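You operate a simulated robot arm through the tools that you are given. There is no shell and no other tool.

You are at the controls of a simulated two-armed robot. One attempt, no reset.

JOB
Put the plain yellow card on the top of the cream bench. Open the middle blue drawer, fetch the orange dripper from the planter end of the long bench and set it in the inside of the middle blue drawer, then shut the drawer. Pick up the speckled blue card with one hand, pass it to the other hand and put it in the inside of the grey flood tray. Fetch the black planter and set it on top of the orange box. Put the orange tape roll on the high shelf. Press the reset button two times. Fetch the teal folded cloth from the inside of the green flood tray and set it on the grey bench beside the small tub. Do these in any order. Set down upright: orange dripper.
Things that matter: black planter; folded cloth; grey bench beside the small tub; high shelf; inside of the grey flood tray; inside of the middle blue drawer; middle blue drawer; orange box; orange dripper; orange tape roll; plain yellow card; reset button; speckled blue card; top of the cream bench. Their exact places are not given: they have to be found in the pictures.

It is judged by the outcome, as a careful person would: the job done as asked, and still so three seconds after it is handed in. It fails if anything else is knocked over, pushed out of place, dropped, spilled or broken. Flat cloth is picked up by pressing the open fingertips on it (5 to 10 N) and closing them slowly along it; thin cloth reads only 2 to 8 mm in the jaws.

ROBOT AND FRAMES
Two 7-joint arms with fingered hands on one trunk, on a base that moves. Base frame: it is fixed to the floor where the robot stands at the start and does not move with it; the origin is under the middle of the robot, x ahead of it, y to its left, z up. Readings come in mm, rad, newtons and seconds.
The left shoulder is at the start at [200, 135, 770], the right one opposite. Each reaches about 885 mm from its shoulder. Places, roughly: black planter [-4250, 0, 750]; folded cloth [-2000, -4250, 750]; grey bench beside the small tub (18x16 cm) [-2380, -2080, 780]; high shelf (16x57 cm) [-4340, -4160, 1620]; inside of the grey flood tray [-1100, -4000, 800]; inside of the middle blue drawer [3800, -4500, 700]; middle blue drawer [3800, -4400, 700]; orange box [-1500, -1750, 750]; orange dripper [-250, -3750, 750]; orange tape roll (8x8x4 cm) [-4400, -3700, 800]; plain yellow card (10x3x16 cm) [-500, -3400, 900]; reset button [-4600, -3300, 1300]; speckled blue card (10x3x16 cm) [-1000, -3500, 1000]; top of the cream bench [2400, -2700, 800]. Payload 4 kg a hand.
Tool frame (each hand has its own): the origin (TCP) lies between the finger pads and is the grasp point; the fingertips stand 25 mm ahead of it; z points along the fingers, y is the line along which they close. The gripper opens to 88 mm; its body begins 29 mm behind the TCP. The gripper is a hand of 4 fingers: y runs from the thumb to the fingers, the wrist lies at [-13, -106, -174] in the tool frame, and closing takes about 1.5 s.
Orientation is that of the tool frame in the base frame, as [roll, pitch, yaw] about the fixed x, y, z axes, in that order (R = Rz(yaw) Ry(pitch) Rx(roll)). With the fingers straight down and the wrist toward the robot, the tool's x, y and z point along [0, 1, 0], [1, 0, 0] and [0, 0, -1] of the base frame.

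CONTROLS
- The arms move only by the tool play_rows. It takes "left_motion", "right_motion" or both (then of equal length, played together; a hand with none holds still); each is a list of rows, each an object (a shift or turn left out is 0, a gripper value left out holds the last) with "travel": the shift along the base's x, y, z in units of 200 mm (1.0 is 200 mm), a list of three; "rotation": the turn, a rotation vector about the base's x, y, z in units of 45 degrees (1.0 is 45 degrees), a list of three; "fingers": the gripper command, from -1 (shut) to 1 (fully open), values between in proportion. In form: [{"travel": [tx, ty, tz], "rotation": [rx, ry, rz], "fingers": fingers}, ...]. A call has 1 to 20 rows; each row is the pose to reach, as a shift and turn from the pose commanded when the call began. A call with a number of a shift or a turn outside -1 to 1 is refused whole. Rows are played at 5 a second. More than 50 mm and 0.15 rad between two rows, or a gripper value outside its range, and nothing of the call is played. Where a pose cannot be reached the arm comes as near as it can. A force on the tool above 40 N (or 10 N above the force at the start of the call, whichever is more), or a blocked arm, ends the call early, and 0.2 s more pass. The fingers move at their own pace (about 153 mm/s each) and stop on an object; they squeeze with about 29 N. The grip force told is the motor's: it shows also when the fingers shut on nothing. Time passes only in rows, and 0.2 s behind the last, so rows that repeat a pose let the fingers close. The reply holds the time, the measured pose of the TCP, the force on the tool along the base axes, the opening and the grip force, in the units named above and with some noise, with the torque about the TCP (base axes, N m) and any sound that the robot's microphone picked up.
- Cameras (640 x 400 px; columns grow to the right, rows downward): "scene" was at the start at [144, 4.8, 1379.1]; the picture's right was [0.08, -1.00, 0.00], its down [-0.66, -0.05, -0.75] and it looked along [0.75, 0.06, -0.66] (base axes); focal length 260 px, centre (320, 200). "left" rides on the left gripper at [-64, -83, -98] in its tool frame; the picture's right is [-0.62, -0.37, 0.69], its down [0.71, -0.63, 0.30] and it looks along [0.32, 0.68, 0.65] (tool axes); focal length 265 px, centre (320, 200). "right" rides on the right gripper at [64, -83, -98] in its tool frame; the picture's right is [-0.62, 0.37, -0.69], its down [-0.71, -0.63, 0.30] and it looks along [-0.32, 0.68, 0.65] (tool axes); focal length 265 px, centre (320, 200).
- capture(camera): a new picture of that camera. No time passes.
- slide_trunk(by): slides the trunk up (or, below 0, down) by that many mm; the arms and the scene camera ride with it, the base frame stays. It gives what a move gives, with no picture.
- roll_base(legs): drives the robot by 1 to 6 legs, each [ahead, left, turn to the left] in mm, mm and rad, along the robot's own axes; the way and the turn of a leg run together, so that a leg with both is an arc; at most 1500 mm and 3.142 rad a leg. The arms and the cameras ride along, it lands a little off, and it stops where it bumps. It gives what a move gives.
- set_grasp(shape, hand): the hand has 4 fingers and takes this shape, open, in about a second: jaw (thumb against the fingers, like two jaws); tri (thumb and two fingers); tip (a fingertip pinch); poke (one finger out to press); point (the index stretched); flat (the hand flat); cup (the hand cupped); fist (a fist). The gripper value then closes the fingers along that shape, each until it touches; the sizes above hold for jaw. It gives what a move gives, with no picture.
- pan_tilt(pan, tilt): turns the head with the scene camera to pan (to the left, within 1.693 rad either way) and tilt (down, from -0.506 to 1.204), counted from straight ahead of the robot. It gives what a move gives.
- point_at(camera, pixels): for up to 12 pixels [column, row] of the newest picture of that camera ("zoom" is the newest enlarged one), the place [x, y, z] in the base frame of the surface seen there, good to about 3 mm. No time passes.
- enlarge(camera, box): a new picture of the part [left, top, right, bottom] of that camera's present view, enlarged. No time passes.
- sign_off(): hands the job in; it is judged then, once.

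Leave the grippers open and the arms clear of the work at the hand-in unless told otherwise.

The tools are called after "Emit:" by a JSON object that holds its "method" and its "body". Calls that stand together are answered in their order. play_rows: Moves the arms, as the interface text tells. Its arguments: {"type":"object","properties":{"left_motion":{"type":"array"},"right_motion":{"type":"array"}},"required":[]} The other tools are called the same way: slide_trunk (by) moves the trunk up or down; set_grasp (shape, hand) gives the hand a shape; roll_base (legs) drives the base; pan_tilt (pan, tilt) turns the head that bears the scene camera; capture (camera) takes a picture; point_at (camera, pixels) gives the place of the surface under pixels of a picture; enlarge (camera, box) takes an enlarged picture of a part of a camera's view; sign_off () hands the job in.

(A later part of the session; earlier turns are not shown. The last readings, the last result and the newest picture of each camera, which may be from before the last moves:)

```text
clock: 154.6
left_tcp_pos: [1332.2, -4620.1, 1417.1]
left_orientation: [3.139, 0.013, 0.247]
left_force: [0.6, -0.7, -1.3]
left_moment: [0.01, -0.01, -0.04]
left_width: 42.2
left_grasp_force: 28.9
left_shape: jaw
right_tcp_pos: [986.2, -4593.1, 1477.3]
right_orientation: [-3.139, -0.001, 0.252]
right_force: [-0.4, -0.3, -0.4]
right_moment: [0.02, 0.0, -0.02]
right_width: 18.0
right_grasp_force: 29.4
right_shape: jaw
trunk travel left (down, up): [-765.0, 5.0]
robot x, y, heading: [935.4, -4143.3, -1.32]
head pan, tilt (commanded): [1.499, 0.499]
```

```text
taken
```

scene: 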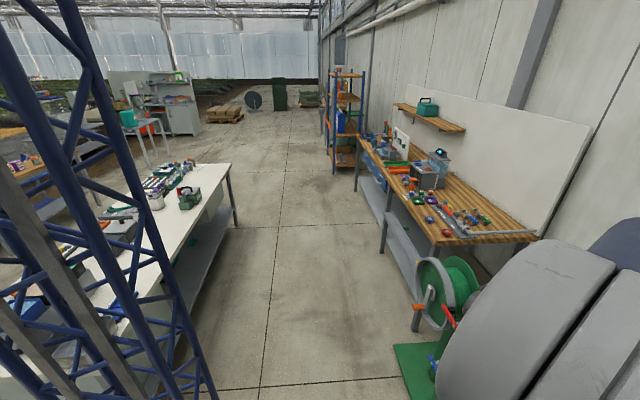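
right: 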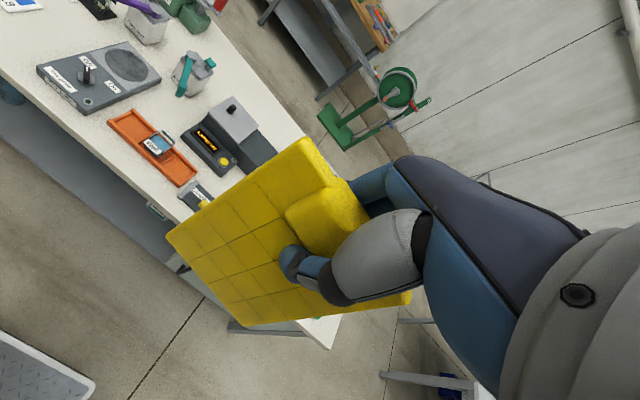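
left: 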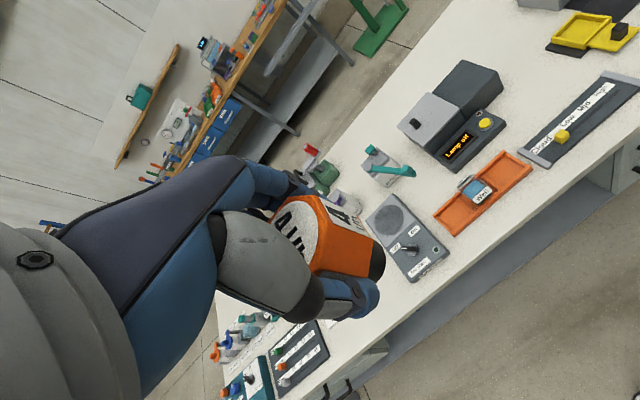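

The aisle is clear. I turn left by 3.134 rad (to face the back of the cream bench), then slide right along the aisle 1600 mm.

Emit:
{"method": "roll_base", "body": {"legs": [[0, 0, 3.13]]}}

Emit:
{"method": "pan_tilt", "body": {"pan": -0.9, "tilt": 0.55}}

Emit:
{"method": "capture", "body": {"camera": "scene"}}

```text
clock: 162.4
left_tcp_pos: [523.3, -3671.7, 1416.2]
left_orientation: [3.141, 0.013, -2.858]
left_force: [-0.4, 0.9, -0.6]
left_moment: [0.01, 0.02, -0.02]
left_width: 41.5
left_grasp_force: 28.8
left_shape: jaw
right_tcp_pos: [870.4, -3687.2, 1476.8]
right_orientation: [-3.14, 0.0, -2.856]
right_force: [-0.4, 0.4, 0.1]
right_moment: [-0.01, 0.03, 0.01]
right_width: 17.8
right_grasp_force: 29.0
right_shape: jaw
trunk travel left (down, up): [-765.0, 5.0]
robot x, y, heading: [940.2, -4140.4, 1.859]
head pan, tilt (commanded): [1.499, 0.499]
```

```text
clock: 164.6
left_tcp_pos: [522.9, -3671.6, 1416.9]
left_orientation: [3.139, 0.014, -2.859]
left_force: [-0.2, -0.4, -1.1]
left_moment: [-0.05, -0.04, 0.02]
left_width: 41.0
left_grasp_force: 29.4
left_shape: jaw
right_tcp_pos: [870.2, -3687.2, 1476.1]
right_orientation: [-3.139, 0.0, -2.856]
right_force: [-0.9, -0.9, -1.7]
right_moment: [0.0, -0.03, -0.02]
right_width: 18.0
right_grasp_force: 28.9
right_shape: jaw
trunk travel left (down, up): [-765.0, 5.0]
robot x, y, heading: [932.1, -4138.6, 1.852]
head pan, tilt (commanded): [-0.901, 0.55]
```

```text
taken
```

scene: 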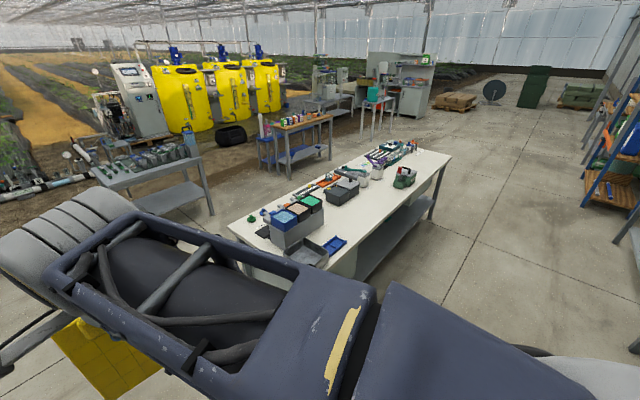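

The back strip between the steel tray and the green spinner is free. I correct the heading and slide right ~1480 mm.

Emit:
{"method": "roll_base", "body": {"legs": [[0, 0, -0.039], [0, -1480, 0]]}}

Emit:
{"method": "pan_tilt", "body": {"pan": 0.0, "tilt": 0.7}}

Emit:
{"method": "capture", "body": {"camera": "scene"}}

```text
clock: 172.2
left_tcp_pos: [1962.1, -3304.7, 1416.5]
left_orientation: [3.14, 0.016, -2.913]
left_force: [0.3, -0.1, -0.1]
left_moment: [0.01, 0.02, -0.03]
left_width: 41.2
left_grasp_force: 29.0
left_shape: jaw
right_tcp_pos: [2309.2, -3338.1, 1475.8]
right_orientation: [-3.14, 0.0, -2.909]
right_force: [0.0, 0.1, 0.0]
right_moment: [0.0, 0.0, -0.03]
right_width: 18.0
right_grasp_force: 28.6
right_shape: jaw
trunk travel left (down, up): [-765.0, 5.0]
robot x, y, heading: [2351.6, -3789.6, 1.805]
head pan, tilt (commanded): [-0.901, 0.55]
```

```text
clock: 173.4
left_tcp_pos: [1961.6, -3304.3, 1417.4]
left_orientation: [3.141, 0.013, -2.914]
left_force: [0.5, 0.2, -0.2]
left_moment: [0.01, 0.01, 0.03]
left_width: 41.3
left_grasp_force: 28.9
left_shape: jaw
right_tcp_pos: [2310.2, -3338.1, 1477.0]
right_orientation: [-3.14, 0.001, -2.908]
right_force: [0.3, -0.1, -0.7]
right_moment: [-0.03, 0.01, 0.02]
right_width: 18.0
right_grasp_force: 28.9
right_shape: jaw
trunk travel left (down, up): [-765.0, 5.0]
robot x, y, heading: [2347.6, -3794.3, 1.802]
head pan, tilt (commanded): [0.0, 0.7]
```

```text
taken
```

scene: 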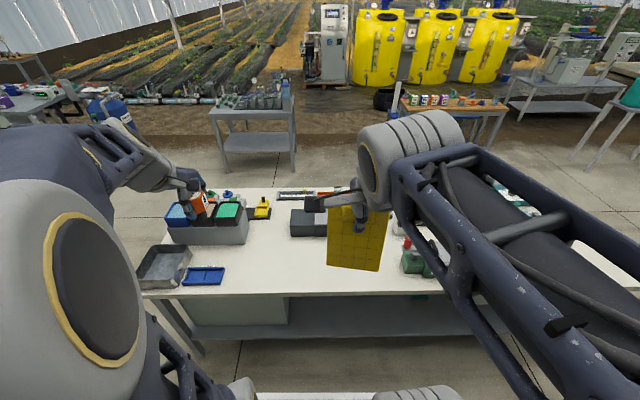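

The near strip (pixels 230–390, row 265) is free. I lower the trunk 250 mm and drive 370 mm nearer.

Emit:
{"method": "slide_trunk", "body": {"by": -250}}

Emit:
{"method": "roll_base", "body": {"legs": [[360, 0, 0]]}}

Emit:
{"method": "pan_tilt", "body": {"pan": -0.1, "tilt": 0.8}}

Emit:
{"method": "capture", "body": {"camera": "scene"}}

```text
clock: 176.0
left_tcp_pos: [1963.4, -3304.9, 1167.7]
left_orientation: [3.139, 0.013, -2.912]
left_force: [-0.5, 0.2, 0.7]
left_moment: [0.0, 0.01, 0.03]
left_width: 41.4
left_grasp_force: 29.0
left_shape: jaw
right_tcp_pos: [2308.2, -3337.5, 1226.3]
right_orientation: [-3.138, 0.0, -2.91]
right_force: [0.2, -0.6, 0.0]
right_moment: [0.0, -0.02, -0.01]
right_width: 18.3
right_grasp_force: 29.5
right_shape: jaw
trunk travel left (down, up): [-515.0, 255.0]
robot x, y, heading: [2351.3, -3795.0, 1.804]
head pan, tilt (commanded): [0.0, 0.7]
```

```text
clock: 178.3
left_tcp_pos: [1881.5, -2954.6, 1167.0]
left_orientation: [3.139, 0.014, -2.914]
left_force: [-0.5, 0.9, -1.2]
left_moment: [-0.02, 0.0, -0.02]
left_width: 41.5
left_grasp_force: 29.7
left_shape: jaw
right_tcp_pos: [2227.8, -2991.1, 1225.8]
right_orientation: [-3.141, 0.001, -2.912]
right_force: [-0.6, -0.2, -0.3]
right_moment: [0.0, 0.03, 0.0]
right_width: 18.2
right_grasp_force: 29.0
right_shape: jaw
trunk travel left (down, up): [-515.0, 255.0]
robot x, y, heading: [2268.0, -3443.2, 1.798]
head pan, tilt (commanded): [0.0, 0.7]
```

```text
clock: 178.9
left_tcp_pos: [1882.4, -2955.1, 1167.5]
left_orientation: [3.141, 0.013, -2.915]
left_force: [1.0, -1.2, -0.4]
left_moment: [-0.01, 0.01, -0.01]
left_width: 41.3
left_grasp_force: 28.5
left_shape: jaw
right_tcp_pos: [2228.9, -2989.4, 1226.0]
right_orientation: [-3.14, 0.001, -2.911]
right_force: [-0.7, -0.3, -0.9]
right_moment: [-0.02, 0.0, 0.02]
right_width: 18.1
right_grasp_force: 28.7
right_shape: jaw
trunk travel left (down, up): [-515.0, 255.0]
robot x, y, heading: [2269.0, -3444.8, 1.797]
head pan, tilt (commanded): [-0.099, 0.799]
```

```text
taken
```

scene: 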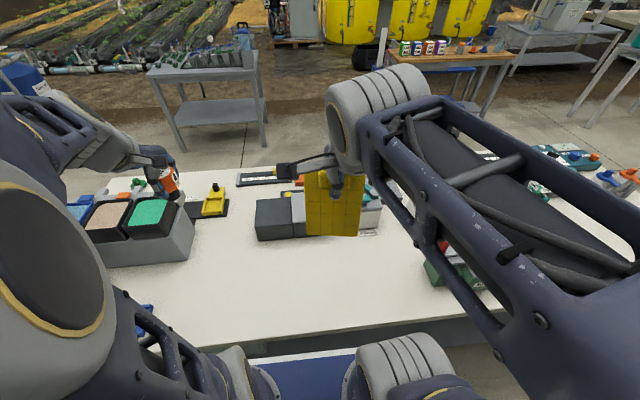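

I measure the free area and neighbours.

Emit:
{"method": "point_at", "body": {"camera": "scene", "pixels": [[300, 343], [400, 330], [300, 290], [350, 260], [260, 242], [430, 270], [410, 235], [200, 260], [380, 300], [300, 240], [240, 300], [345, 232]]}}

```text
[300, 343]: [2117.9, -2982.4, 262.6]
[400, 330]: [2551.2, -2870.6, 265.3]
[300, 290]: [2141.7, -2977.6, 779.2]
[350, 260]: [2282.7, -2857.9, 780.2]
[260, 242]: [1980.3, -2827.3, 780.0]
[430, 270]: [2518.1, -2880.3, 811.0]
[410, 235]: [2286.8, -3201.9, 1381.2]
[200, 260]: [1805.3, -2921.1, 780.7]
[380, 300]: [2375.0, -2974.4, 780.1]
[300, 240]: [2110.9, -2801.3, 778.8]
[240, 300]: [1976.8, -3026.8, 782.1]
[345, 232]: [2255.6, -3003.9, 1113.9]
```

The strip is 280 mm deep here. To lay the card down with the fingers pointing forward-down I need more distance, so I back up 320 mm.

Emit:
{"method": "roll_base", "body": {"legs": [[-320, 0, 0.0]]}}

Emit:
{"method": "play_rows", "body": {"right_motion": [{"travel": [-0.02, 0.1, 0], "rotation": [0.119, 0.028, 0], "fingers": -1}, {"travel": [-0.045, 0.2, 0], "rotation": [0.238, 0.055, 0]}, {"travel": [-0.07, 0.3, 0], "rotation": [0.357, 0.083, 0]}, {"travel": [-0.09, 0.4, 0], "rotation": [0.476, 0.111, 0]}, {"travel": [-0.114, 0.49, 0], "rotation": [0.595, 0.1385, 0]}, {"travel": [-0.114, 0.49, 0], "rotation": [0.595, 0.1385, 0]}]}}

Emit:
{"method": "capture", "body": {"camera": "scene"}}

```text
clock: 181.1
left_tcp_pos: [1954.4, -3268.9, 1167.2]
left_orientation: [3.139, 0.013, -2.914]
left_force: [1.1, -0.3, -0.5]
left_moment: [0.01, 0.03, 0.0]
left_width: 41.3
left_grasp_force: 28.6
left_shape: jaw
right_tcp_pos: [2300.0, -3304.6, 1226.6]
right_orientation: [-3.14, -0.001, -2.909]
right_force: [-0.7, -0.5, -0.1]
right_moment: [-0.05, -0.01, -0.02]
right_width: 18.1
right_grasp_force: 29.3
right_shape: jaw
trunk travel left (down, up): [-515.0, 255.0]
robot x, y, heading: [2340.6, -3757.0, 1.803]
head pan, tilt (commanded): [-0.099, 0.799]
```

```text
clock: 182.5
left_tcp_pos: [1954.2, -3269.8, 1166.2]
left_orientation: [-3.142, 0.014, -2.912]
left_force: [0.4, 0.5, 0.0]
left_moment: [-0.02, -0.01, -0.01]
left_width: 41.1
left_grasp_force: 29.5
left_shape: jaw
right_tcp_pos: [2277.7, -3206.6, 1224.6]
right_orientation: [2.662, 0.003, -2.91]
right_force: [0.3, 0.0, -0.4]
right_moment: [0.0, 0.04, 0.0]
right_width: 17.7
right_grasp_force: 28.7
right_shape: jaw
trunk travel left (down, up): [-515.0, 255.0]
robot x, y, heading: [2338.5, -3756.9, 1.802]
head pan, tilt (commanded): [-0.099, 0.799]
```

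```text
taken
```

scene: 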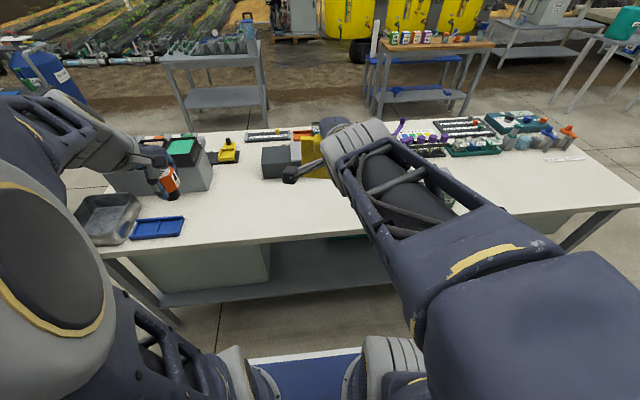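

I continue the tilt (second 27.5°), moving forward 150 mm and down 150 mm.

Emit:
{"method": "play_rows", "body": {"right_motion": [{"travel": [-0.028, 0.122, -0.08], "rotation": [0.099, 0.023, 0], "fingers": -1}, {"travel": [-0.057, 0.243, -0.2], "rotation": [0.198, 0.046, 0]}, {"travel": [-0.085, 0.365, -0.33], "rotation": [0.297, 0.069, 0]}, {"travel": [-0.113, 0.487, -0.47], "rotation": [0.397, 0.092, 0]}, {"travel": [-0.142, 0.608, -0.61], "rotation": [0.496, 0.115, 0]}, {"travel": [-0.17, 0.73, -0.75], "rotation": [0.595, 0.1385, 0]}, {"travel": [-0.17, 0.73, -0.75], "rotation": [0.595, 0.1385, 0]}]}}

Emit:
{"method": "capture", "body": {"camera": "scene"}}

Emit:
{"method": "capture", "body": {"camera": "right"}}

```text
clock: 184.1
left_tcp_pos: [1955.3, -3268.5, 1166.0]
left_orientation: [3.14, 0.015, -2.913]
left_force: [-0.3, -0.3, -0.3]
left_moment: [-0.02, 0.01, 0.01]
left_width: 41.3
left_grasp_force: 28.7
left_shape: jaw
right_tcp_pos: [2243.6, -3059.3, 1072.9]
right_orientation: [2.186, 0.004, -2.911]
right_force: [0.7, 0.2, -0.5]
right_moment: [-0.04, -0.03, 0.0]
right_width: 17.6
right_grasp_force: 28.6
right_shape: jaw
trunk travel left (down, up): [-515.0, 255.0]
robot x, y, heading: [2338.3, -3757.0, 1.801]
head pan, tilt (commanded): [-0.099, 0.799]
```

```text
taken
```

scene: 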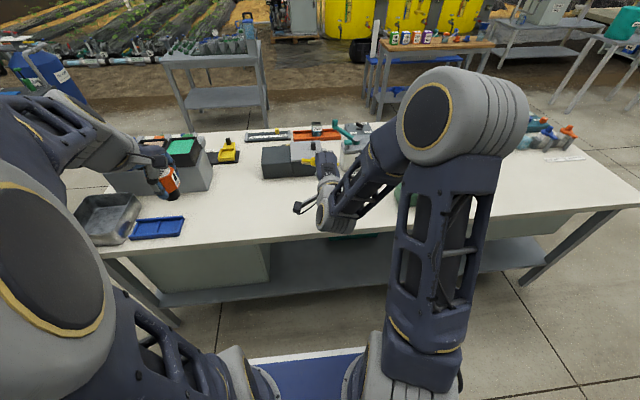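

```text
taken
```

right: 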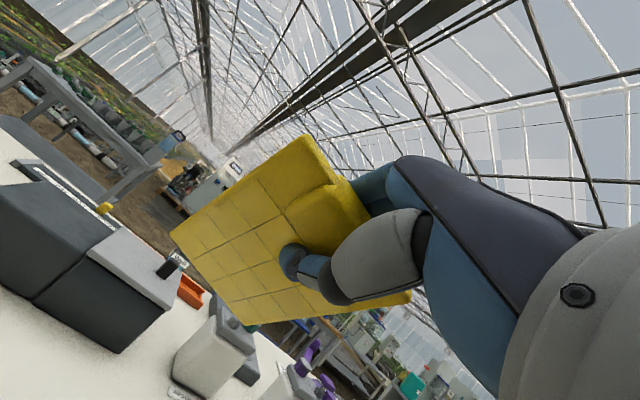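

Fingers now point 35° down. I go forward 83 mm and down to z 900.

Emit:
{"method": "play_rows", "body": {"right_motion": [{"travel": [-0.024, 0.1, -0.1], "fingers": -1}, {"travel": [-0.047, 0.2, -0.25]}, {"travel": [-0.07, 0.3, -0.42]}, {"travel": [-0.094, 0.405, -0.6]}, {"travel": [-0.094, 0.405, -0.75]}, {"travel": [-0.094, 0.405, -0.865]}, {"travel": [-0.094, 0.405, -0.865]}]}}

Emit:
{"method": "enlarge", "body": {"camera": "scene", "box": [200, 120, 440, 270]}}

Emit:
{"method": "capture", "body": {"camera": "right"}}

```text
clock: 185.7
left_tcp_pos: [1954.5, -3268.5, 1166.9]
left_orientation: [3.139, 0.014, -2.913]
left_force: [-0.7, -0.2, -1.2]
left_moment: [-0.02, 0.01, -0.02]
left_width: 41.3
left_grasp_force: 28.5
left_shape: jaw
right_tcp_pos: [2226.1, -2978.0, 902.5]
right_orientation: [2.184, 0.004, -2.909]
right_force: [0.5, -0.2, 0.0]
right_moment: [-0.02, -0.01, -0.03]
right_width: 17.2
right_grasp_force: 29.0
right_shape: jaw
trunk travel left (down, up): [-515.0, 255.0]
robot x, y, heading: [2339.8, -3761.9, 1.798]
head pan, tilt (commanded): [-0.099, 0.799]
```

```text
2.67 times, centred on (320, 195) of scene
```

zoom: 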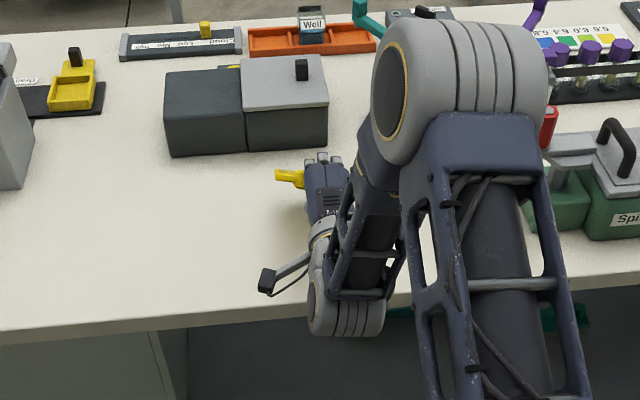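

```text
taken
```

right: 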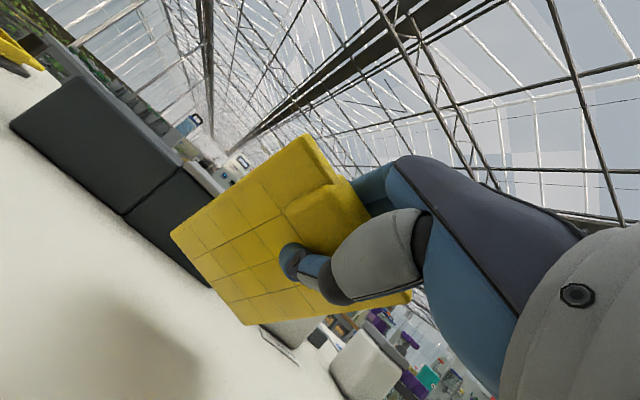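

I lower gently until the card's edge touches the bench.

Emit:
{"method": "play_rows", "body": {"right_motion": [{"travel": [0, 0, -0.1], "fingers": -1}, {"travel": [0, 0, -0.15]}, {"travel": [0, 0, -0.19]}, {"travel": [0, 0, -0.22]}, {"travel": [0, 0, -0.22]}]}}

Emit:
{"method": "capture", "body": {"camera": "right"}}

```text
clock: 186.9
left_tcp_pos: [1954.7, -3269.7, 1167.1]
left_orientation: [3.139, 0.013, -2.913]
left_force: [0.1, 0.4, -0.3]
left_moment: [0.04, 0.0, 0.01]
left_width: 41.6
left_grasp_force: 28.6
left_shape: jaw
right_tcp_pos: [2224.5, -2976.6, 859.9]
right_orientation: [2.183, 0.004, -2.91]
right_force: [-0.7, -0.9, 4.3]
right_moment: [0.34, -0.08, 0.0]
right_width: 17.8
right_grasp_force: 29.0
right_shape: jaw
trunk travel left (down, up): [-515.0, 255.0]
robot x, y, heading: [2345.1, -3755.6, 1.803]
head pan, tilt (commanded): [-0.099, 0.799]
```

```text
taken
```

right: 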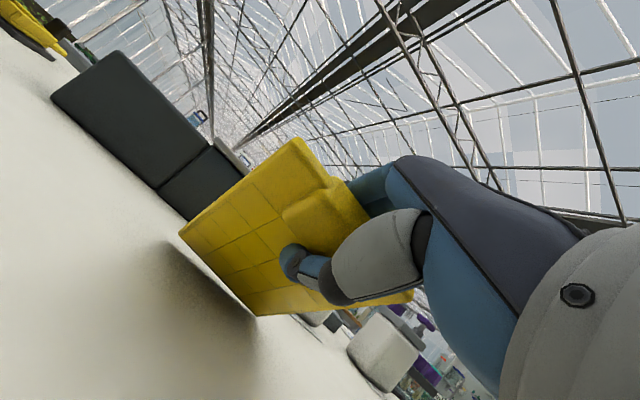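

Contact (4 N). I flatten the card by a further 12° about its resting edge.

Emit:
{"method": "play_rows", "body": {"right_motion": [{"travel": [0.004, -0.017, -0.027], "rotation": [0.065, 0.015, 0], "fingers": -1}, {"travel": [0.008, -0.034, -0.055], "rotation": [0.13, 0.03, 0]}, {"travel": [0.012, -0.051, -0.08], "rotation": [0.195, 0.045, 0]}, {"travel": [0.016, -0.068, -0.105], "rotation": [0.26, 0.06, 0]}, {"travel": [0.016, -0.068, -0.105], "rotation": [0.26, 0.06, 0]}]}}

Emit:
{"method": "enlarge", "body": {"camera": "scene", "box": [200, 120, 440, 270]}}

Emit:
{"method": "capture", "body": {"camera": "right"}}

```text
clock: 188.1
left_tcp_pos: [1955.5, -3269.1, 1168.5]
left_orientation: [3.139, 0.012, -2.911]
left_force: [-0.3, -0.3, -0.2]
left_moment: [-0.01, 0.01, 0.03]
left_width: 41.1
left_grasp_force: 28.9
left_shape: jaw
right_tcp_pos: [2228.1, -2990.2, 836.7]
right_orientation: [1.973, 0.005, -2.915]
right_force: [0.0, 1.5, 2.1]
right_moment: [0.32, -0.09, -0.05]
right_width: 17.5
right_grasp_force: 29.5
right_shape: jaw
trunk travel left (down, up): [-515.0, 255.0]
robot x, y, heading: [2342.9, -3758.9, 1.799]
head pan, tilt (commanded): [-0.099, 0.799]
```

```text
2.67 times, centred on (320, 195) of scene
```

zoom: 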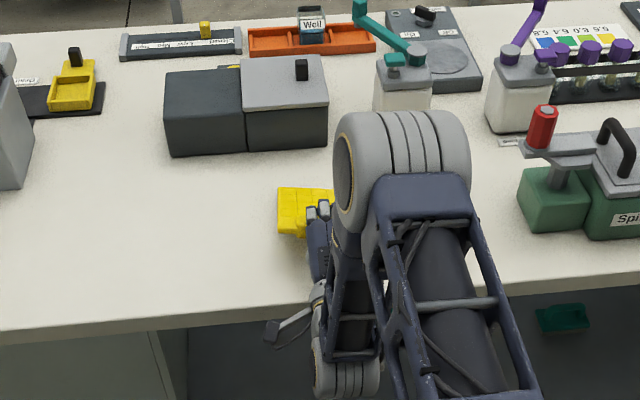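

```text
taken
```

right: 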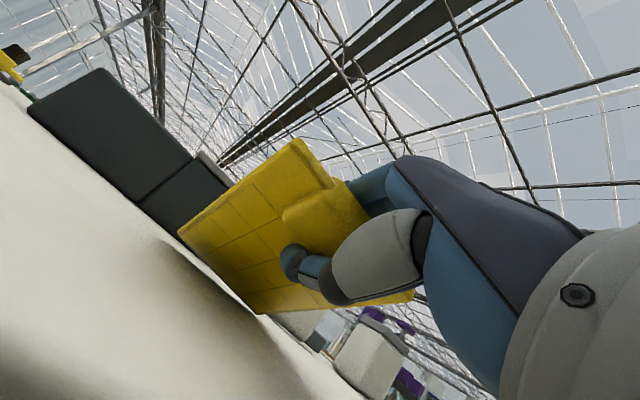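

Now I open the right hand to about 40 mm and check.

Emit:
{"method": "play_rows", "body": {"right_motion": [{"fingers": -0.4}, {"fingers": -0.2}, {"fingers": -0.1}, {"fingers": -0.1}, {"fingers": -0.1}]}}

Emit:
{"method": "capture", "body": {"camera": "right"}}

```text
clock: 189.3
left_tcp_pos: [1954.3, -3269.8, 1166.2]
left_orientation: [3.14, 0.015, -2.913]
left_force: [0.6, -0.8, -0.8]
left_moment: [0.02, -0.01, -0.01]
left_width: 41.5
left_grasp_force: 29.1
left_shape: jaw
right_tcp_pos: [2229.5, -2989.2, 836.9]
right_orientation: [1.975, 0.004, -2.908]
right_force: [0.3, -0.4, 0.6]
right_moment: [0.0, -0.03, 0.04]
right_width: 39.5
right_grasp_force: 0.1
right_shape: jaw
trunk travel left (down, up): [-515.0, 255.0]
robot x, y, heading: [2343.9, -3753.7, 1.799]
head pan, tilt (commanded): [-0.099, 0.799]
```

```text
taken
```

right: 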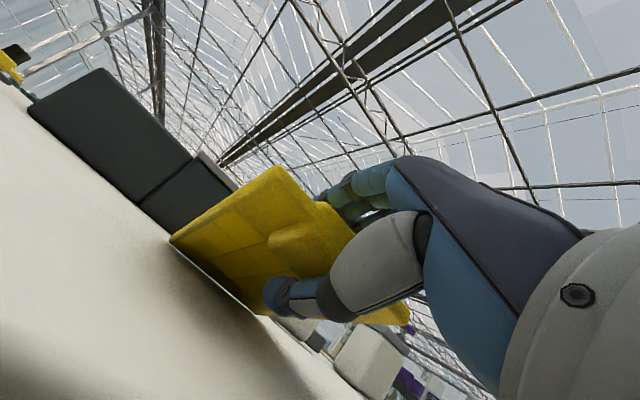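

The card leans on the thumb. I withdraw the hand backwards with a slight rise.

Emit:
{"method": "play_rows", "body": {"right_motion": [{"travel": [0.015, -0.065, 0.015], "fingers": -0.1}, {"travel": [0.035, -0.15, 0.03]}, {"travel": [0.055, -0.235, 0.05]}, {"travel": [0.08, -0.34, 0.08]}, {"travel": [0.1, -0.43, 0.11]}, {"travel": [0.1, -0.43, 0.11]}]}}

Emit:
{"method": "capture", "body": {"camera": "right"}}

Emit:
{"method": "enlarge", "body": {"camera": "scene", "box": [200, 120, 440, 270]}}

```text
clock: 190.7
left_tcp_pos: [1954.3, -3268.9, 1167.3]
left_orientation: [3.139, 0.014, -2.912]
left_force: [-0.5, -1.0, -0.7]
left_moment: [0.01, 0.02, 0.0]
left_width: 41.2
left_grasp_force: 29.5
left_shape: jaw
right_tcp_pos: [2249.5, -3077.7, 859.2]
right_orientation: [1.973, 0.005, -2.913]
right_force: [-0.2, 0.1, 0.0]
right_moment: [-0.02, 0.04, -0.02]
right_width: 39.4
right_grasp_force: 0.0
right_shape: jaw
trunk travel left (down, up): [-515.0, 255.0]
robot x, y, heading: [2344.5, -3759.1, 1.805]
head pan, tilt (commanded): [-0.099, 0.799]
```

```text
taken
```

right: 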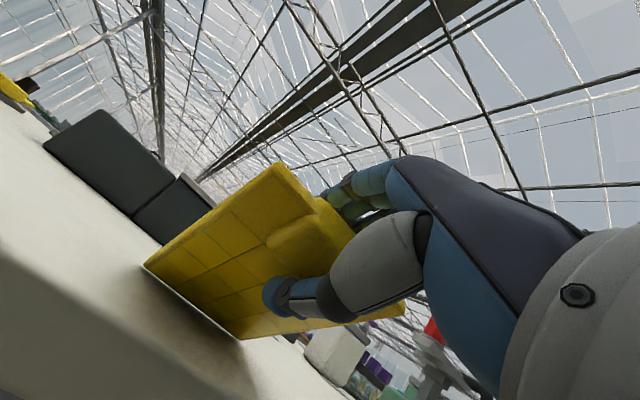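

```text
2.67 times, centred on (320, 195) of scene
```

zoom: 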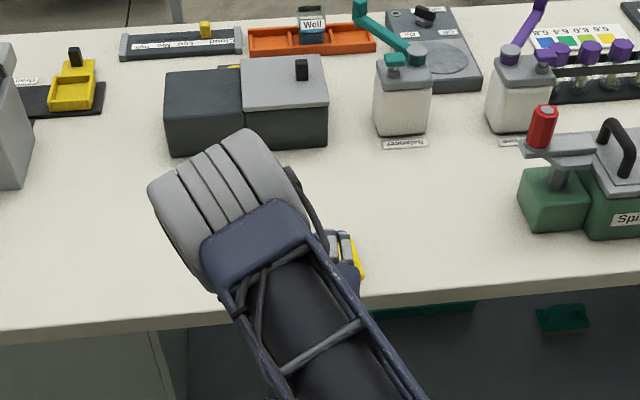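

It dragged along again, so I re-grip, lift, move back in by 100 mm with a steeper angle (about 42°), as worked for the blue card.

Emit:
{"method": "play_rows", "body": {"right_motion": [{"fingers": -0.5}, {"fingers": -1}, {"fingers": -1}, {"fingers": -1}, {"fingers": -1}, {"fingers": -1}]}}

Emit:
{"method": "play_rows", "body": {"right_motion": [{"travel": [0, 0, 0.12], "rotation": [-0.06, -0.014, 0], "fingers": -1}, {"travel": [-0.02, 0.08, 0.25], "rotation": [-0.13, -0.03, 0]}, {"travel": [-0.045, 0.2, 0.3], "rotation": [-0.2, -0.046, 0]}, {"travel": [-0.07, 0.32, 0.3], "rotation": [-0.28, -0.065, 0]}, {"travel": [-0.1, 0.43, 0.3], "rotation": [-0.37, -0.086, 0]}, {"travel": [-0.118, 0.51, 0.3], "rotation": [-0.44, -0.1, 0]}, {"travel": [-0.118, 0.51, 0.3], "rotation": [-0.44, -0.1, 0]}]}}

Emit:
{"method": "capture", "body": {"camera": "right"}}

Emit:
{"method": "enlarge", "body": {"camera": "scene", "box": [200, 120, 440, 270]}}

```text
clock: 192.1
left_tcp_pos: [1955.7, -3269.4, 1167.5]
left_orientation: [3.138, 0.014, -2.91]
left_force: [-0.4, -0.7, -0.8]
left_moment: [-0.04, 0.0, 0.01]
left_width: 41.0
left_grasp_force: 29.1
left_shape: jaw
right_tcp_pos: [2247.9, -3076.4, 859.1]
right_orientation: [1.974, 0.004, -2.91]
right_force: [-0.4, 1.5, -0.4]
right_moment: [-0.03, -0.02, -0.01]
right_width: 14.0
right_grasp_force: 29.2
right_shape: jaw
trunk travel left (down, up): [-515.0, 255.0]
robot x, y, heading: [2343.9, -3759.3, 1.802]
head pan, tilt (commanded): [-0.099, 0.799]
```

```text
clock: 193.7
left_tcp_pos: [1955.0, -3269.5, 1167.8]
left_orientation: [3.139, 0.015, -2.912]
left_force: [0.7, -0.5, -0.9]
left_moment: [-0.01, 0.03, -0.03]
left_width: 41.2
left_grasp_force: 29.2
left_shape: jaw
right_tcp_pos: [2222.9, -2975.5, 919.9]
right_orientation: [2.328, 0.003, -2.911]
right_force: [0.2, -0.4, -0.4]
right_moment: [-0.08, 0.03, 0.03]
right_width: 14.5
right_grasp_force: 29.0
right_shape: jaw
trunk travel left (down, up): [-515.0, 255.0]
robot x, y, heading: [2342.2, -3755.0, 1.804]
head pan, tilt (commanded): [-0.099, 0.799]
```

```text
taken
```

right: 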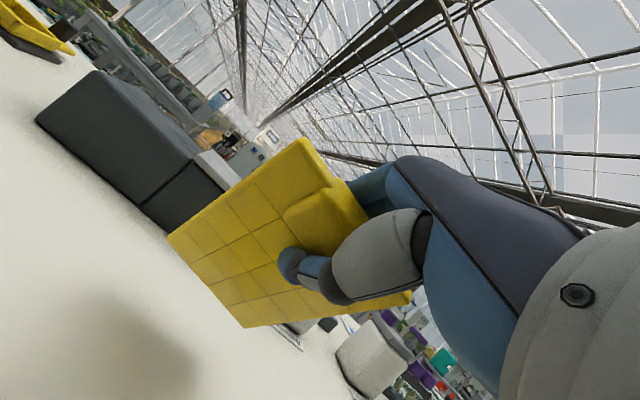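

```text
2.67 times, centred on (320, 195) of scene
```

zoom: 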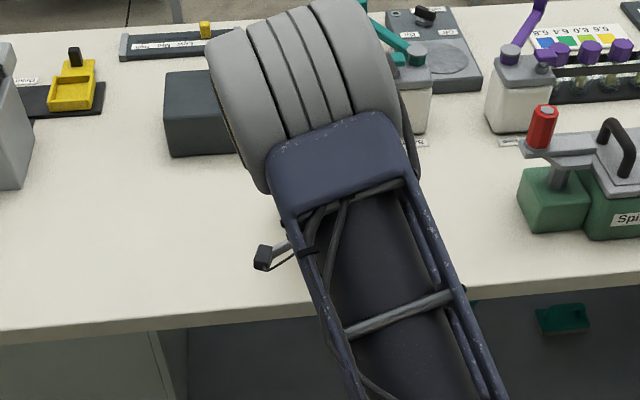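

I lower gently until contact.

Emit:
{"method": "play_rows", "body": {"right_motion": [{"travel": [0, 0, -0.1], "fingers": -1}, {"travel": [0, 0, -0.17]}, {"travel": [0, 0, -0.21]}, {"travel": [0, 0, -0.24]}, {"travel": [0, 0, -0.24]}]}}

```text
clock: 194.9
left_tcp_pos: [1954.9, -3269.7, 1167.4]
left_orientation: [3.14, 0.015, -2.913]
left_force: [0.4, 0.3, 0.0]
left_moment: [0.0, -0.02, -0.03]
left_width: 41.3
left_grasp_force: 28.9
left_shape: jaw
right_tcp_pos: [2224.2, -2975.6, 872.0]
right_orientation: [2.326, 0.003, -2.911]
right_force: [-0.7, -0.6, 4.9]
right_moment: [0.38, -0.09, 0.0]
right_width: 15.2
right_grasp_force: 29.1
right_shape: jaw
trunk travel left (down, up): [-515.0, 255.0]
robot x, y, heading: [2341.5, -3759.5, 1.805]
head pan, tilt (commanded): [-0.099, 0.799]
```

Contact (4.9 N). I open to ~45 mm and withdraw along the fingers' line, back and up.

Emit:
{"method": "play_rows", "body": {"right_motion": [{"fingers": -0.4}, {"fingers": -0.1}, {"fingers": 0.0}, {"fingers": 0.0}, {"travel": [0.012, -0.05, 0.048]}, {"travel": [0.024, -0.1, 0.096]}, {"travel": [0.036, -0.15, 0.144]}, {"travel": [0.048, -0.2, 0.192]}, {"travel": [0.06, -0.25, 0.24]}, {"travel": [0.075, -0.31, 0.3]}, {"travel": [0.075, -0.31, 0.3]}]}}

Emit:
{"method": "capture", "body": {"camera": "right"}}

Emit:
{"method": "capture", "body": {"camera": "scene"}}

```text
clock: 197.3
left_tcp_pos: [1955.6, -3269.8, 1166.9]
left_orientation: [3.14, 0.013, -2.915]
left_force: [1.0, -0.3, -0.8]
left_moment: [-0.02, 0.03, 0.03]
left_width: 41.5
left_grasp_force: 28.7
left_shape: jaw
right_tcp_pos: [2240.2, -3037.6, 934.3]
right_orientation: [2.327, 0.003, -2.914]
right_force: [-0.1, -1.1, 0.4]
right_moment: [-0.02, 0.01, -0.05]
right_width: 43.6
right_grasp_force: 0.3
right_shape: jaw
trunk travel left (down, up): [-515.0, 255.0]
robot x, y, heading: [2343.7, -3761.3, 1.799]
head pan, tilt (commanded): [-0.099, 0.799]
```

```text
taken
```

right: 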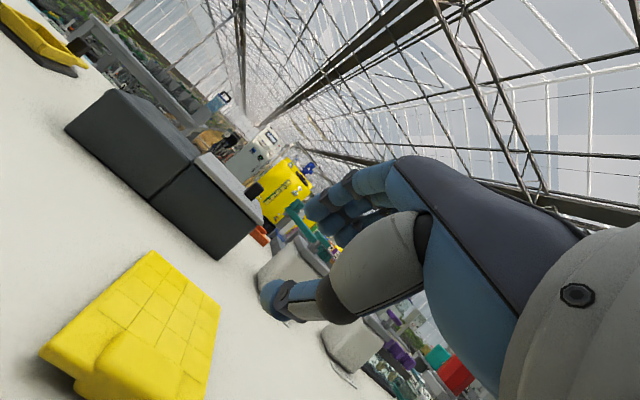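

```text
taken
```

scene: 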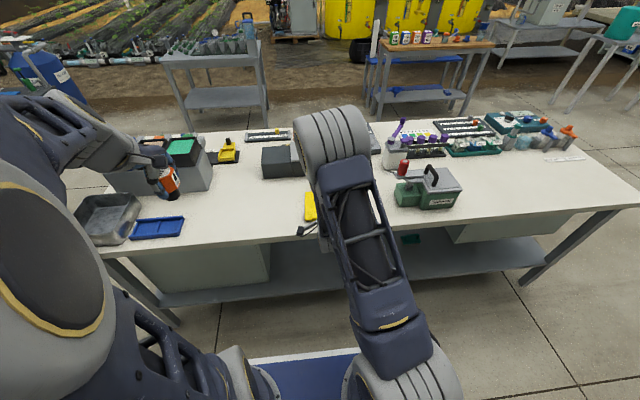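

The yellow card lies flat on the cream bench. I raise and withdraw the right hand, turning it back to fingers-down.

Emit:
{"method": "play_rows", "body": {"right_motion": [{"travel": [0.01, -0.05, 0.15], "fingers": 0.5}, {"travel": [0.03, -0.12, 0.3]}, {"travel": [0.05, -0.25, 0.4], "rotation": [-0.1, -0.023, 0]}, {"travel": [0.08, -0.4, 0.5], "rotation": [-0.2, -0.046, 0]}, {"travel": [0.11, -0.55, 0.6], "rotation": [-0.3, -0.07, 0]}, {"travel": [0.14, -0.7, 0.7], "rotation": [-0.4, -0.093, 0]}, {"travel": [0.14, -0.7, 0.8], "rotation": [-0.5, -0.116, 0], "fingers": 1}, {"travel": [0.14, -0.7, 0.8], "rotation": [-0.5, -0.116, 0]}]}}

Emit:
{"method": "play_rows", "body": {"right_motion": [{"travel": [0.0, 0.0, 0.1], "rotation": [-0.1, -0.023, 0]}, {"travel": [0, 0, 0.2], "rotation": [-0.2, -0.046, 0]}, {"travel": [0, 0, 0.3], "rotation": [-0.3, -0.07, 0]}, {"travel": [0, 0, 0.4], "rotation": [-0.4, -0.093, 0]}, {"travel": [0, 0, 0.5], "rotation": [-0.51, -0.118, 0]}, {"travel": [0, 0, 0.5], "rotation": [-0.51, -0.118, 0]}]}}

Emit:
{"method": "enlarge", "body": {"camera": "scene", "box": [180, 120, 460, 295]}}

```text
clock: 199.1
left_tcp_pos: [1955.0, -3269.0, 1166.7]
left_orientation: [3.141, 0.013, -2.912]
left_force: [0.0, 0.7, -0.4]
left_moment: [-0.01, 0.0, 0.02]
left_width: 41.4
left_grasp_force: 29.2
left_shape: jaw
right_tcp_pos: [2267.4, -3177.1, 1090.5]
right_orientation: [2.733, 0.0, -2.908]
right_force: [-0.8, -0.7, 0.9]
right_moment: [0.03, -0.01, 0.02]
right_width: 88.2
right_grasp_force: 0.0
right_shape: jaw
right hand out of reach, approached as far as the arm can: row 4, 5, 6
trunk travel left (down, up): [-515.0, 255.0]
robot x, y, heading: [2341.7, -3762.5, 1.8]
head pan, tilt (commanded): [-0.099, 0.799]
```

```text
clock: 200.5
left_tcp_pos: [1954.9, -3268.3, 1167.2]
left_orientation: [3.141, 0.015, -2.915]
left_force: [-0.2, -0.2, -0.1]
left_moment: [0.0, 0.0, 0.05]
left_width: 41.2
left_grasp_force: 29.0
left_shape: jaw
right_tcp_pos: [2267.2, -3175.6, 1191.7]
right_orientation: [-3.14, 0.0, -2.91]
right_force: [-0.4, 0.6, -0.2]
right_moment: [-0.02, 0.01, 0.0]
right_width: 87.9
right_grasp_force: 0.0
right_shape: jaw
right hand out of reach, approached as far as the arm can: row 2, 3
trunk travel left (down, up): [-515.0, 255.0]
robot x, y, heading: [2340.7, -3759.3, 1.802]
head pan, tilt (commanded): [-0.099, 0.799]
```

```text
2.29 times, centred on (320, 208) of scene
```

zoom: 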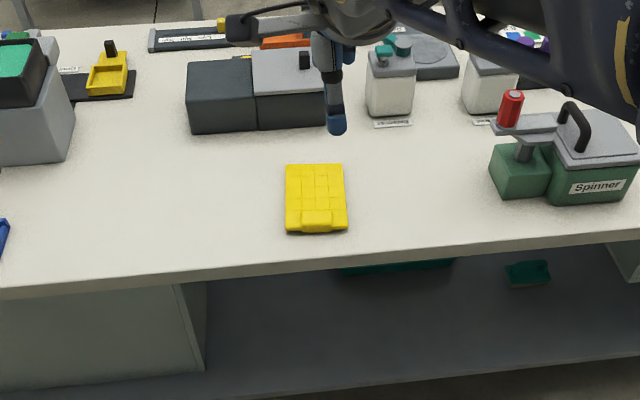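

The yellow card is placed well. Next the drawers: I slide right 900 mm along the aisle and then turn right to face the workbench.

Emit:
{"method": "roll_base", "body": {"legs": [[0, -900, 0], [0, 0, -3.13]]}}

Emit:
{"method": "pan_tilt", "body": {"pan": 0.0, "tilt": 0.6}}

Emit:
{"method": "capture", "body": {"camera": "scene"}}

```text
clock: 212.8
left_tcp_pos: [3627.4, -3998.9, 1167.6]
left_orientation: [3.141, 0.013, 0.252]
left_force: [-0.4, 0.8, -0.4]
left_moment: [0.03, -0.02, 0.0]
left_width: 40.6
left_grasp_force: 29.5
left_shape: jaw
right_tcp_pos: [3315.9, -4098.1, 1193.4]
right_orientation: [-3.14, -0.002, 0.252]
right_force: [-1.1, 0.4, -0.1]
right_moment: [-0.01, 0.0, -0.01]
right_width: 87.8
right_grasp_force: 0.0
right_shape: jaw
trunk travel left (down, up): [-515.0, 255.0]
robot x, y, heading: [3231.6, -3517.0, -1.313]
head pan, tilt (commanded): [-0.099, 0.799]
```

```text
clock: 213.5
left_tcp_pos: [3627.6, -3999.3, 1167.1]
left_orientation: [3.14, 0.014, 0.251]
left_force: [-0.7, 0.1, 0.4]
left_moment: [0.03, -0.01, 0.0]
left_width: 40.7
left_grasp_force: 29.0
left_shape: jaw
right_tcp_pos: [3316.3, -4097.9, 1191.6]
right_orientation: [-3.14, -0.001, 0.253]
right_force: [0.0, 0.4, -0.1]
right_moment: [0.01, 0.0, -0.02]
right_width: 88.0
right_grasp_force: 0.1
right_shape: jaw
trunk travel left (down, up): [-515.0, 255.0]
robot x, y, heading: [3230.1, -3523.9, -1.317]
head pan, tilt (commanded): [0.0, 0.6]
```

```text
taken
```

scene: 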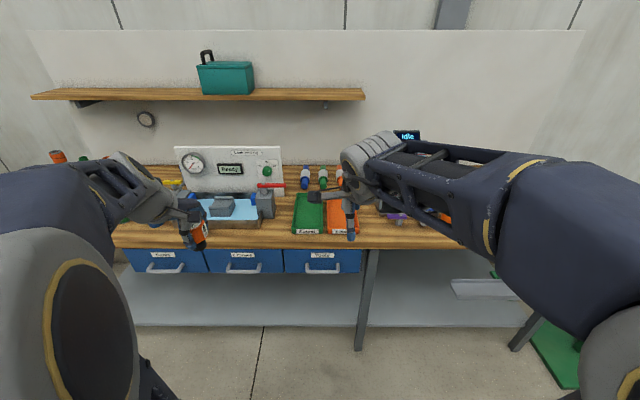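

Now facing the workbench with its three drawers. I zoom in on the middle one and measure.

Emit:
{"method": "enlarge", "body": {"camera": "scene", "box": [100, 180, 380, 355]}}

Emit:
{"method": "point_at", "body": {"camera": "zoom", "pixels": [[242, 165], [418, 165], [330, 170], [330, 203], [300, 203], [358, 203], [330, 188], [290, 195], [245, 205], [415, 205], [330, 150], [330, 140]]}}

```text
2.29 times, centred on (240, 268) of scene
```

zoom: 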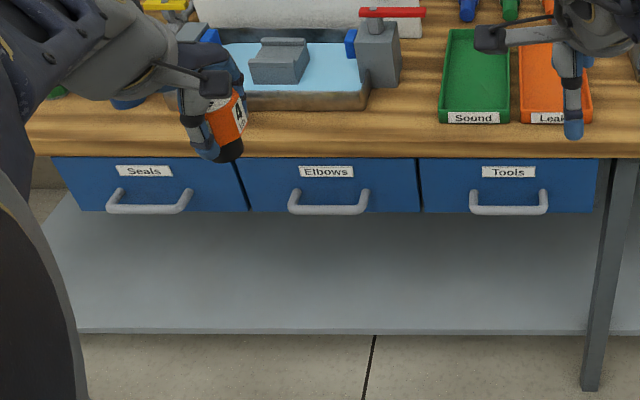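

```text
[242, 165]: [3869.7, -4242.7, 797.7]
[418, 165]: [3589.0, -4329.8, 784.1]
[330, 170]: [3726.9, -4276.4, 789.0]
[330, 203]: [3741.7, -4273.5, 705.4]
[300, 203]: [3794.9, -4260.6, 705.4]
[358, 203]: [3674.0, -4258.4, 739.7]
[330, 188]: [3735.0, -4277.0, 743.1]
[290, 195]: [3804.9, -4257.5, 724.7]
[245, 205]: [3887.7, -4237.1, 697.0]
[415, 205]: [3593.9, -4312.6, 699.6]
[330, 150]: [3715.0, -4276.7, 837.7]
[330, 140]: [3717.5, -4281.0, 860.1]
```

Emit:
{"method": "point_at", "body": {"camera": "zoom", "pixels": [[330, 210], [300, 210], [355, 210], [330, 213], [366, 200], [293, 200], [330, 156], [120, 158], [600, 158]]}}

Emit:
{"method": "enlarge", "body": {"camera": "scene", "box": [190, 235, 300, 304]}}

```text
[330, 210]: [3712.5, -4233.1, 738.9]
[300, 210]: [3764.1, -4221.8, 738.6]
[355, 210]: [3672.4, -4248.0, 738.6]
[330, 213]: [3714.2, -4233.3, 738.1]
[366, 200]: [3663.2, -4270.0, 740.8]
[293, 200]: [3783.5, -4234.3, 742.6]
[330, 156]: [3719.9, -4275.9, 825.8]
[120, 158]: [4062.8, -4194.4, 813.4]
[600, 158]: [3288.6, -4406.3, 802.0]
```

```text
5.80 times, centred on (245, 270) of scene
```

zoom: 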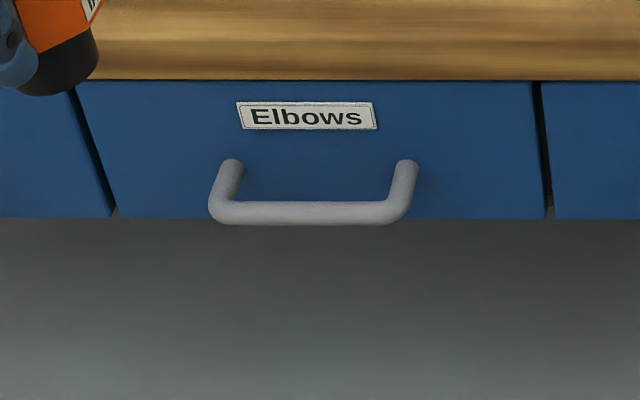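

The middle drawer ("Elbows"): handle bar centre about [3716, -4236, 735], front plane 40 mm behind it. I slide left 300 mm to centre on it.

Emit:
{"method": "roll_base", "body": {"legs": [[0, 300, 0]]}}

Emit:
{"method": "capture", "body": {"camera": "scene"}}

```text
clock: 215.5
left_tcp_pos: [3911.5, -3928.3, 1167.2]
left_orientation: [3.14, 0.015, 0.245]
left_force: [0.6, -0.9, -1.2]
left_moment: [-0.04, 0.03, 0.01]
left_width: 40.8
left_grasp_force: 28.9
left_shape: jaw
right_tcp_pos: [3600.9, -4025.4, 1192.3]
right_orientation: [-3.141, -0.002, 0.247]
right_force: [-0.7, -0.6, 0.0]
right_moment: [0.0, 0.01, -0.06]
right_width: 88.0
right_grasp_force: 0.0
right_shape: jaw
trunk travel left (down, up): [-515.0, 255.0]
robot x, y, heading: [3518.9, -3446.8, -1.322]
head pan, tilt (commanded): [0.0, 0.6]
```

```text
taken
```

scene: 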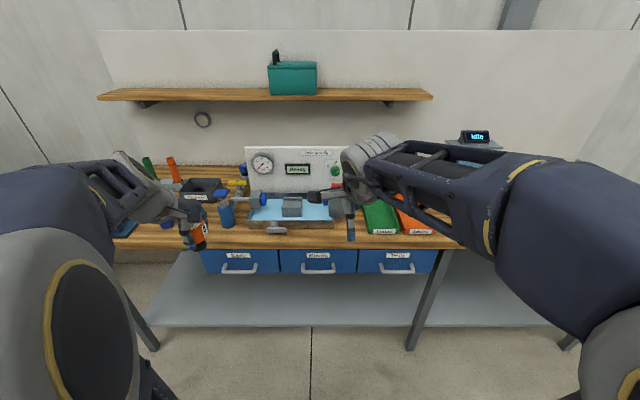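

Emit:
{"method": "enlarge", "body": {"camera": "scene", "box": [270, 235, 370, 297]}}

Emit:
{"method": "point_at", "body": {"camera": "zoom", "pixels": [[205, 228], [300, 226], [398, 226], [210, 200], [405, 196], [300, 180], [300, 90], [300, 60], [90, 130], [540, 130], [300, 232], [300, 218]]}}

```text
6.40 times, centred on (320, 266) of scene
```

zoom: 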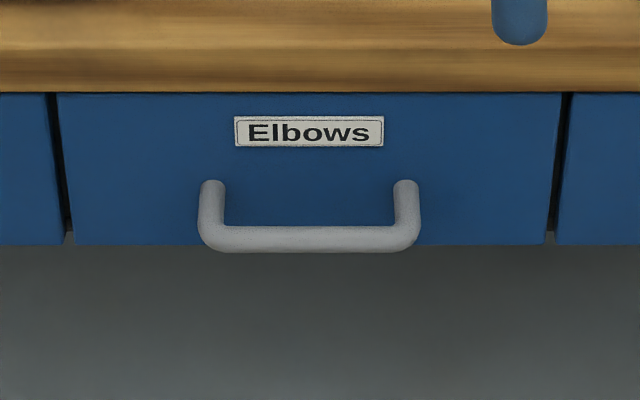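

```text
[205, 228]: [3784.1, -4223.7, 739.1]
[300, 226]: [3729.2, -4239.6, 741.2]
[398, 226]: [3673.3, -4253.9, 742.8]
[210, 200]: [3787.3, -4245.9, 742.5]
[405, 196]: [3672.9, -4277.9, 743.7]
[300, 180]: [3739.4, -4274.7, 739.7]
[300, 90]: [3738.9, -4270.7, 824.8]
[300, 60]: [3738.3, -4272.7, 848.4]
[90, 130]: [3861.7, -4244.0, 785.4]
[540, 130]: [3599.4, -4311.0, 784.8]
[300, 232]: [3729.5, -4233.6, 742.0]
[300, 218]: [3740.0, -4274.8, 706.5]
```

The bar's centre is about [3729, -4234, 736], 42 mm ahead of the drawer front. I back off 120 mm for arm room and turn the right hand to point forward (20° down) for gripping the bar, opening it to ~45 mm.

Emit:
{"method": "roll_base", "body": {"legs": [[-120, 0, 0]]}}

Emit:
{"method": "play_rows", "body": {"right_motion": [{"travel": [0.049, -0.091, -0.15], "rotation": [-0.151, -0.038, 0], "fingers": 0.02}, {"travel": [0.097, -0.182, -0.3], "rotation": [-0.302, -0.076, 0]}, {"travel": [0.146, -0.273, -0.45], "rotation": [-0.453, -0.114, 0]}, {"travel": [0.194, -0.364, -0.6], "rotation": [-0.604, -0.152, 0]}, {"travel": [0.243, -0.4545, -0.75], "rotation": [-0.7545, -0.1895, 0]}, {"travel": [0.243, -0.4545, -0.75], "rotation": [-0.7545, -0.1895, 0]}]}}

Emit:
{"method": "play_rows", "body": {"right_motion": [{"travel": [0.049, -0.091, -0.15], "rotation": [-0.151, -0.038, 0], "fingers": 0.02}, {"travel": [0.097, -0.182, -0.3], "rotation": [-0.302, -0.076, 0]}, {"travel": [0.146, -0.273, -0.45], "rotation": [-0.453, -0.114, 0]}, {"travel": [0.194, -0.364, -0.6], "rotation": [-0.604, -0.152, 0]}, {"travel": [0.243, -0.4545, -0.75], "rotation": [-0.7545, -0.1895, 0]}, {"travel": [0.243, -0.4545, -0.75], "rotation": [-0.7545, -0.1895, 0]}]}}

Emit:
{"method": "capture", "body": {"camera": "scene"}}

```text
clock: 216.7
left_tcp_pos: [3882.3, -3810.5, 1166.3]
left_orientation: [3.14, 0.014, 0.243]
left_force: [0.0, -0.5, -0.3]
left_moment: [0.0, 0.01, -0.03]
left_width: 40.4
left_grasp_force: 29.0
left_shape: jaw
right_tcp_pos: [3569.5, -3907.5, 1194.0]
right_orientation: [-3.141, -0.001, 0.246]
right_force: [0.8, -0.3, -0.2]
right_moment: [-0.02, -0.01, 0.03]
right_width: 88.1
right_grasp_force: 0.1
right_shape: jaw
trunk travel left (down, up): [-515.0, 255.0]
robot x, y, heading: [3491.7, -3327.7, -1.323]
head pan, tilt (commanded): [0.0, 0.6]
```

```text
clock: 218.1
left_tcp_pos: [3881.7, -3809.5, 1167.3]
left_orientation: [-3.141, 0.014, 0.242]
left_force: [-0.7, -0.5, -0.2]
left_moment: [-0.01, -0.02, 0.06]
left_width: 40.7
left_grasp_force: 28.6
left_shape: jaw
right_tcp_pos: [3619.8, -3999.7, 1038.5]
right_orientation: [2.532, -0.001, 0.247]
right_force: [-0.3, -0.3, -0.1]
right_moment: [0.0, 0.0, 0.0]
right_width: 45.1
right_grasp_force: 0.0
right_shape: jaw
right hand out of reach, approached as far as the arm can: row 3
trunk travel left (down, up): [-515.0, 255.0]
robot x, y, heading: [3486.3, -3326.4, -1.32]
head pan, tilt (commanded): [0.0, 0.6]
```

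```text
clock: 219.5
left_tcp_pos: [3879.8, -3811.3, 1166.0]
left_orientation: [3.14, 0.013, 0.244]
left_force: [0.6, 0.1, -0.4]
left_moment: [0.0, 0.02, -0.01]
left_width: 40.5
left_grasp_force: 29.3
left_shape: jaw
right_tcp_pos: [3664.6, -4089.1, 889.4]
right_orientation: [1.917, -0.001, 0.246]
right_force: [0.4, 0.7, 0.2]
right_moment: [-0.02, -0.01, -0.04]
right_width: 45.3
right_grasp_force: 0.1
right_shape: jaw
trunk travel left (down, up): [-515.0, 255.0]
robot x, y, heading: [3486.3, -3328.5, -1.321]
head pan, tilt (commanded): [0.0, 0.6]
```

```text
taken
```

scene: 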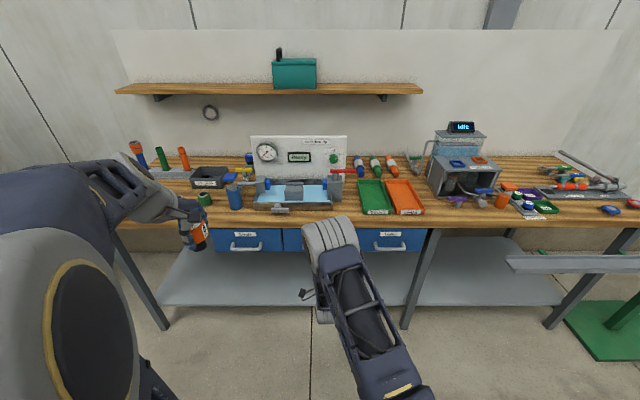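

I move to the pre-grasp point 100 mm before the bar.

Emit:
{"method": "play_rows", "body": {"right_motion": [{"travel": [0.05, -0.063, -0.15], "fingers": 0.02}, {"travel": [0.1, -0.127, -0.3]}, {"travel": [0.152, -0.19, -0.45]}, {"travel": [0.203, -0.253, -0.595]}, {"travel": [0.203, -0.253, -0.595]}]}}

Emit:
{"method": "capture", "body": {"camera": "right"}}

Emit:
{"method": "enlarge", "body": {"camera": "scene", "box": [220, 200, 420, 325]}}

```text
clock: 220.7
left_tcp_pos: [3881.2, -3810.8, 1167.8]
left_orientation: [3.14, 0.013, 0.242]
left_force: [0.2, 0.4, -0.5]
left_moment: [0.0, 0.01, -0.01]
left_width: 40.5
left_grasp_force: 29.5
left_shape: jaw
right_tcp_pos: [3708.1, -4141.4, 771.4]
right_orientation: [1.923, 0.0, 0.247]
right_force: [0.2, -0.6, -0.2]
right_moment: [-0.01, -0.02, -0.03]
right_width: 45.0
right_grasp_force: 0.0
right_shape: jaw
trunk travel left (down, up): [-515.0, 255.0]
robot x, y, heading: [3489.5, -3328.3, -1.324]
head pan, tilt (commanded): [0.0, 0.6]
```

```text
taken
```

right: 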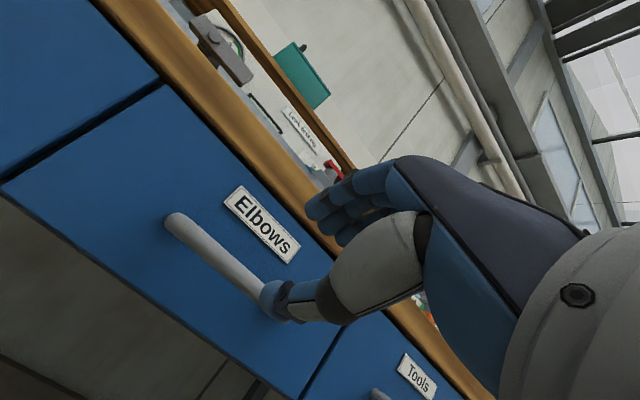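

```text
3.20 times, centred on (320, 262) of scene
```

zoom: 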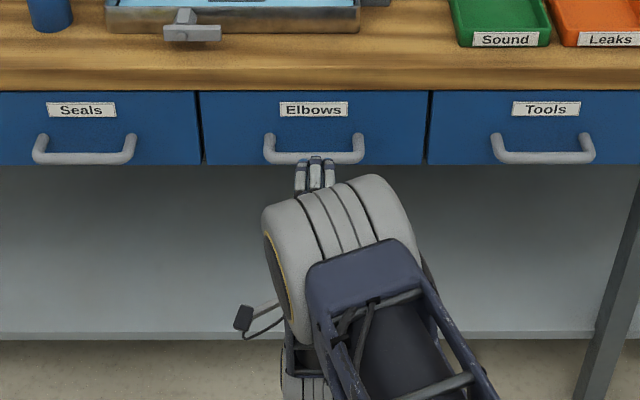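

I verify the bar's place from the right camera.

Emit:
{"method": "point_at", "body": {"camera": "right", "pixels": [[180, 228], [210, 250], [240, 272], [205, 235], [215, 262], [275, 295], [320, 205], [100, 170]]}}

```text
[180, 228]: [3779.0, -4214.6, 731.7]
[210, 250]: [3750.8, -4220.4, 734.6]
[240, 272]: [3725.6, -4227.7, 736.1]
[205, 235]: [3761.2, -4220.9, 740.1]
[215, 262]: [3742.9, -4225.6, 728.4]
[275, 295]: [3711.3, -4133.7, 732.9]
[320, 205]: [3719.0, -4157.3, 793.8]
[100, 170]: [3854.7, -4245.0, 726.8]
```

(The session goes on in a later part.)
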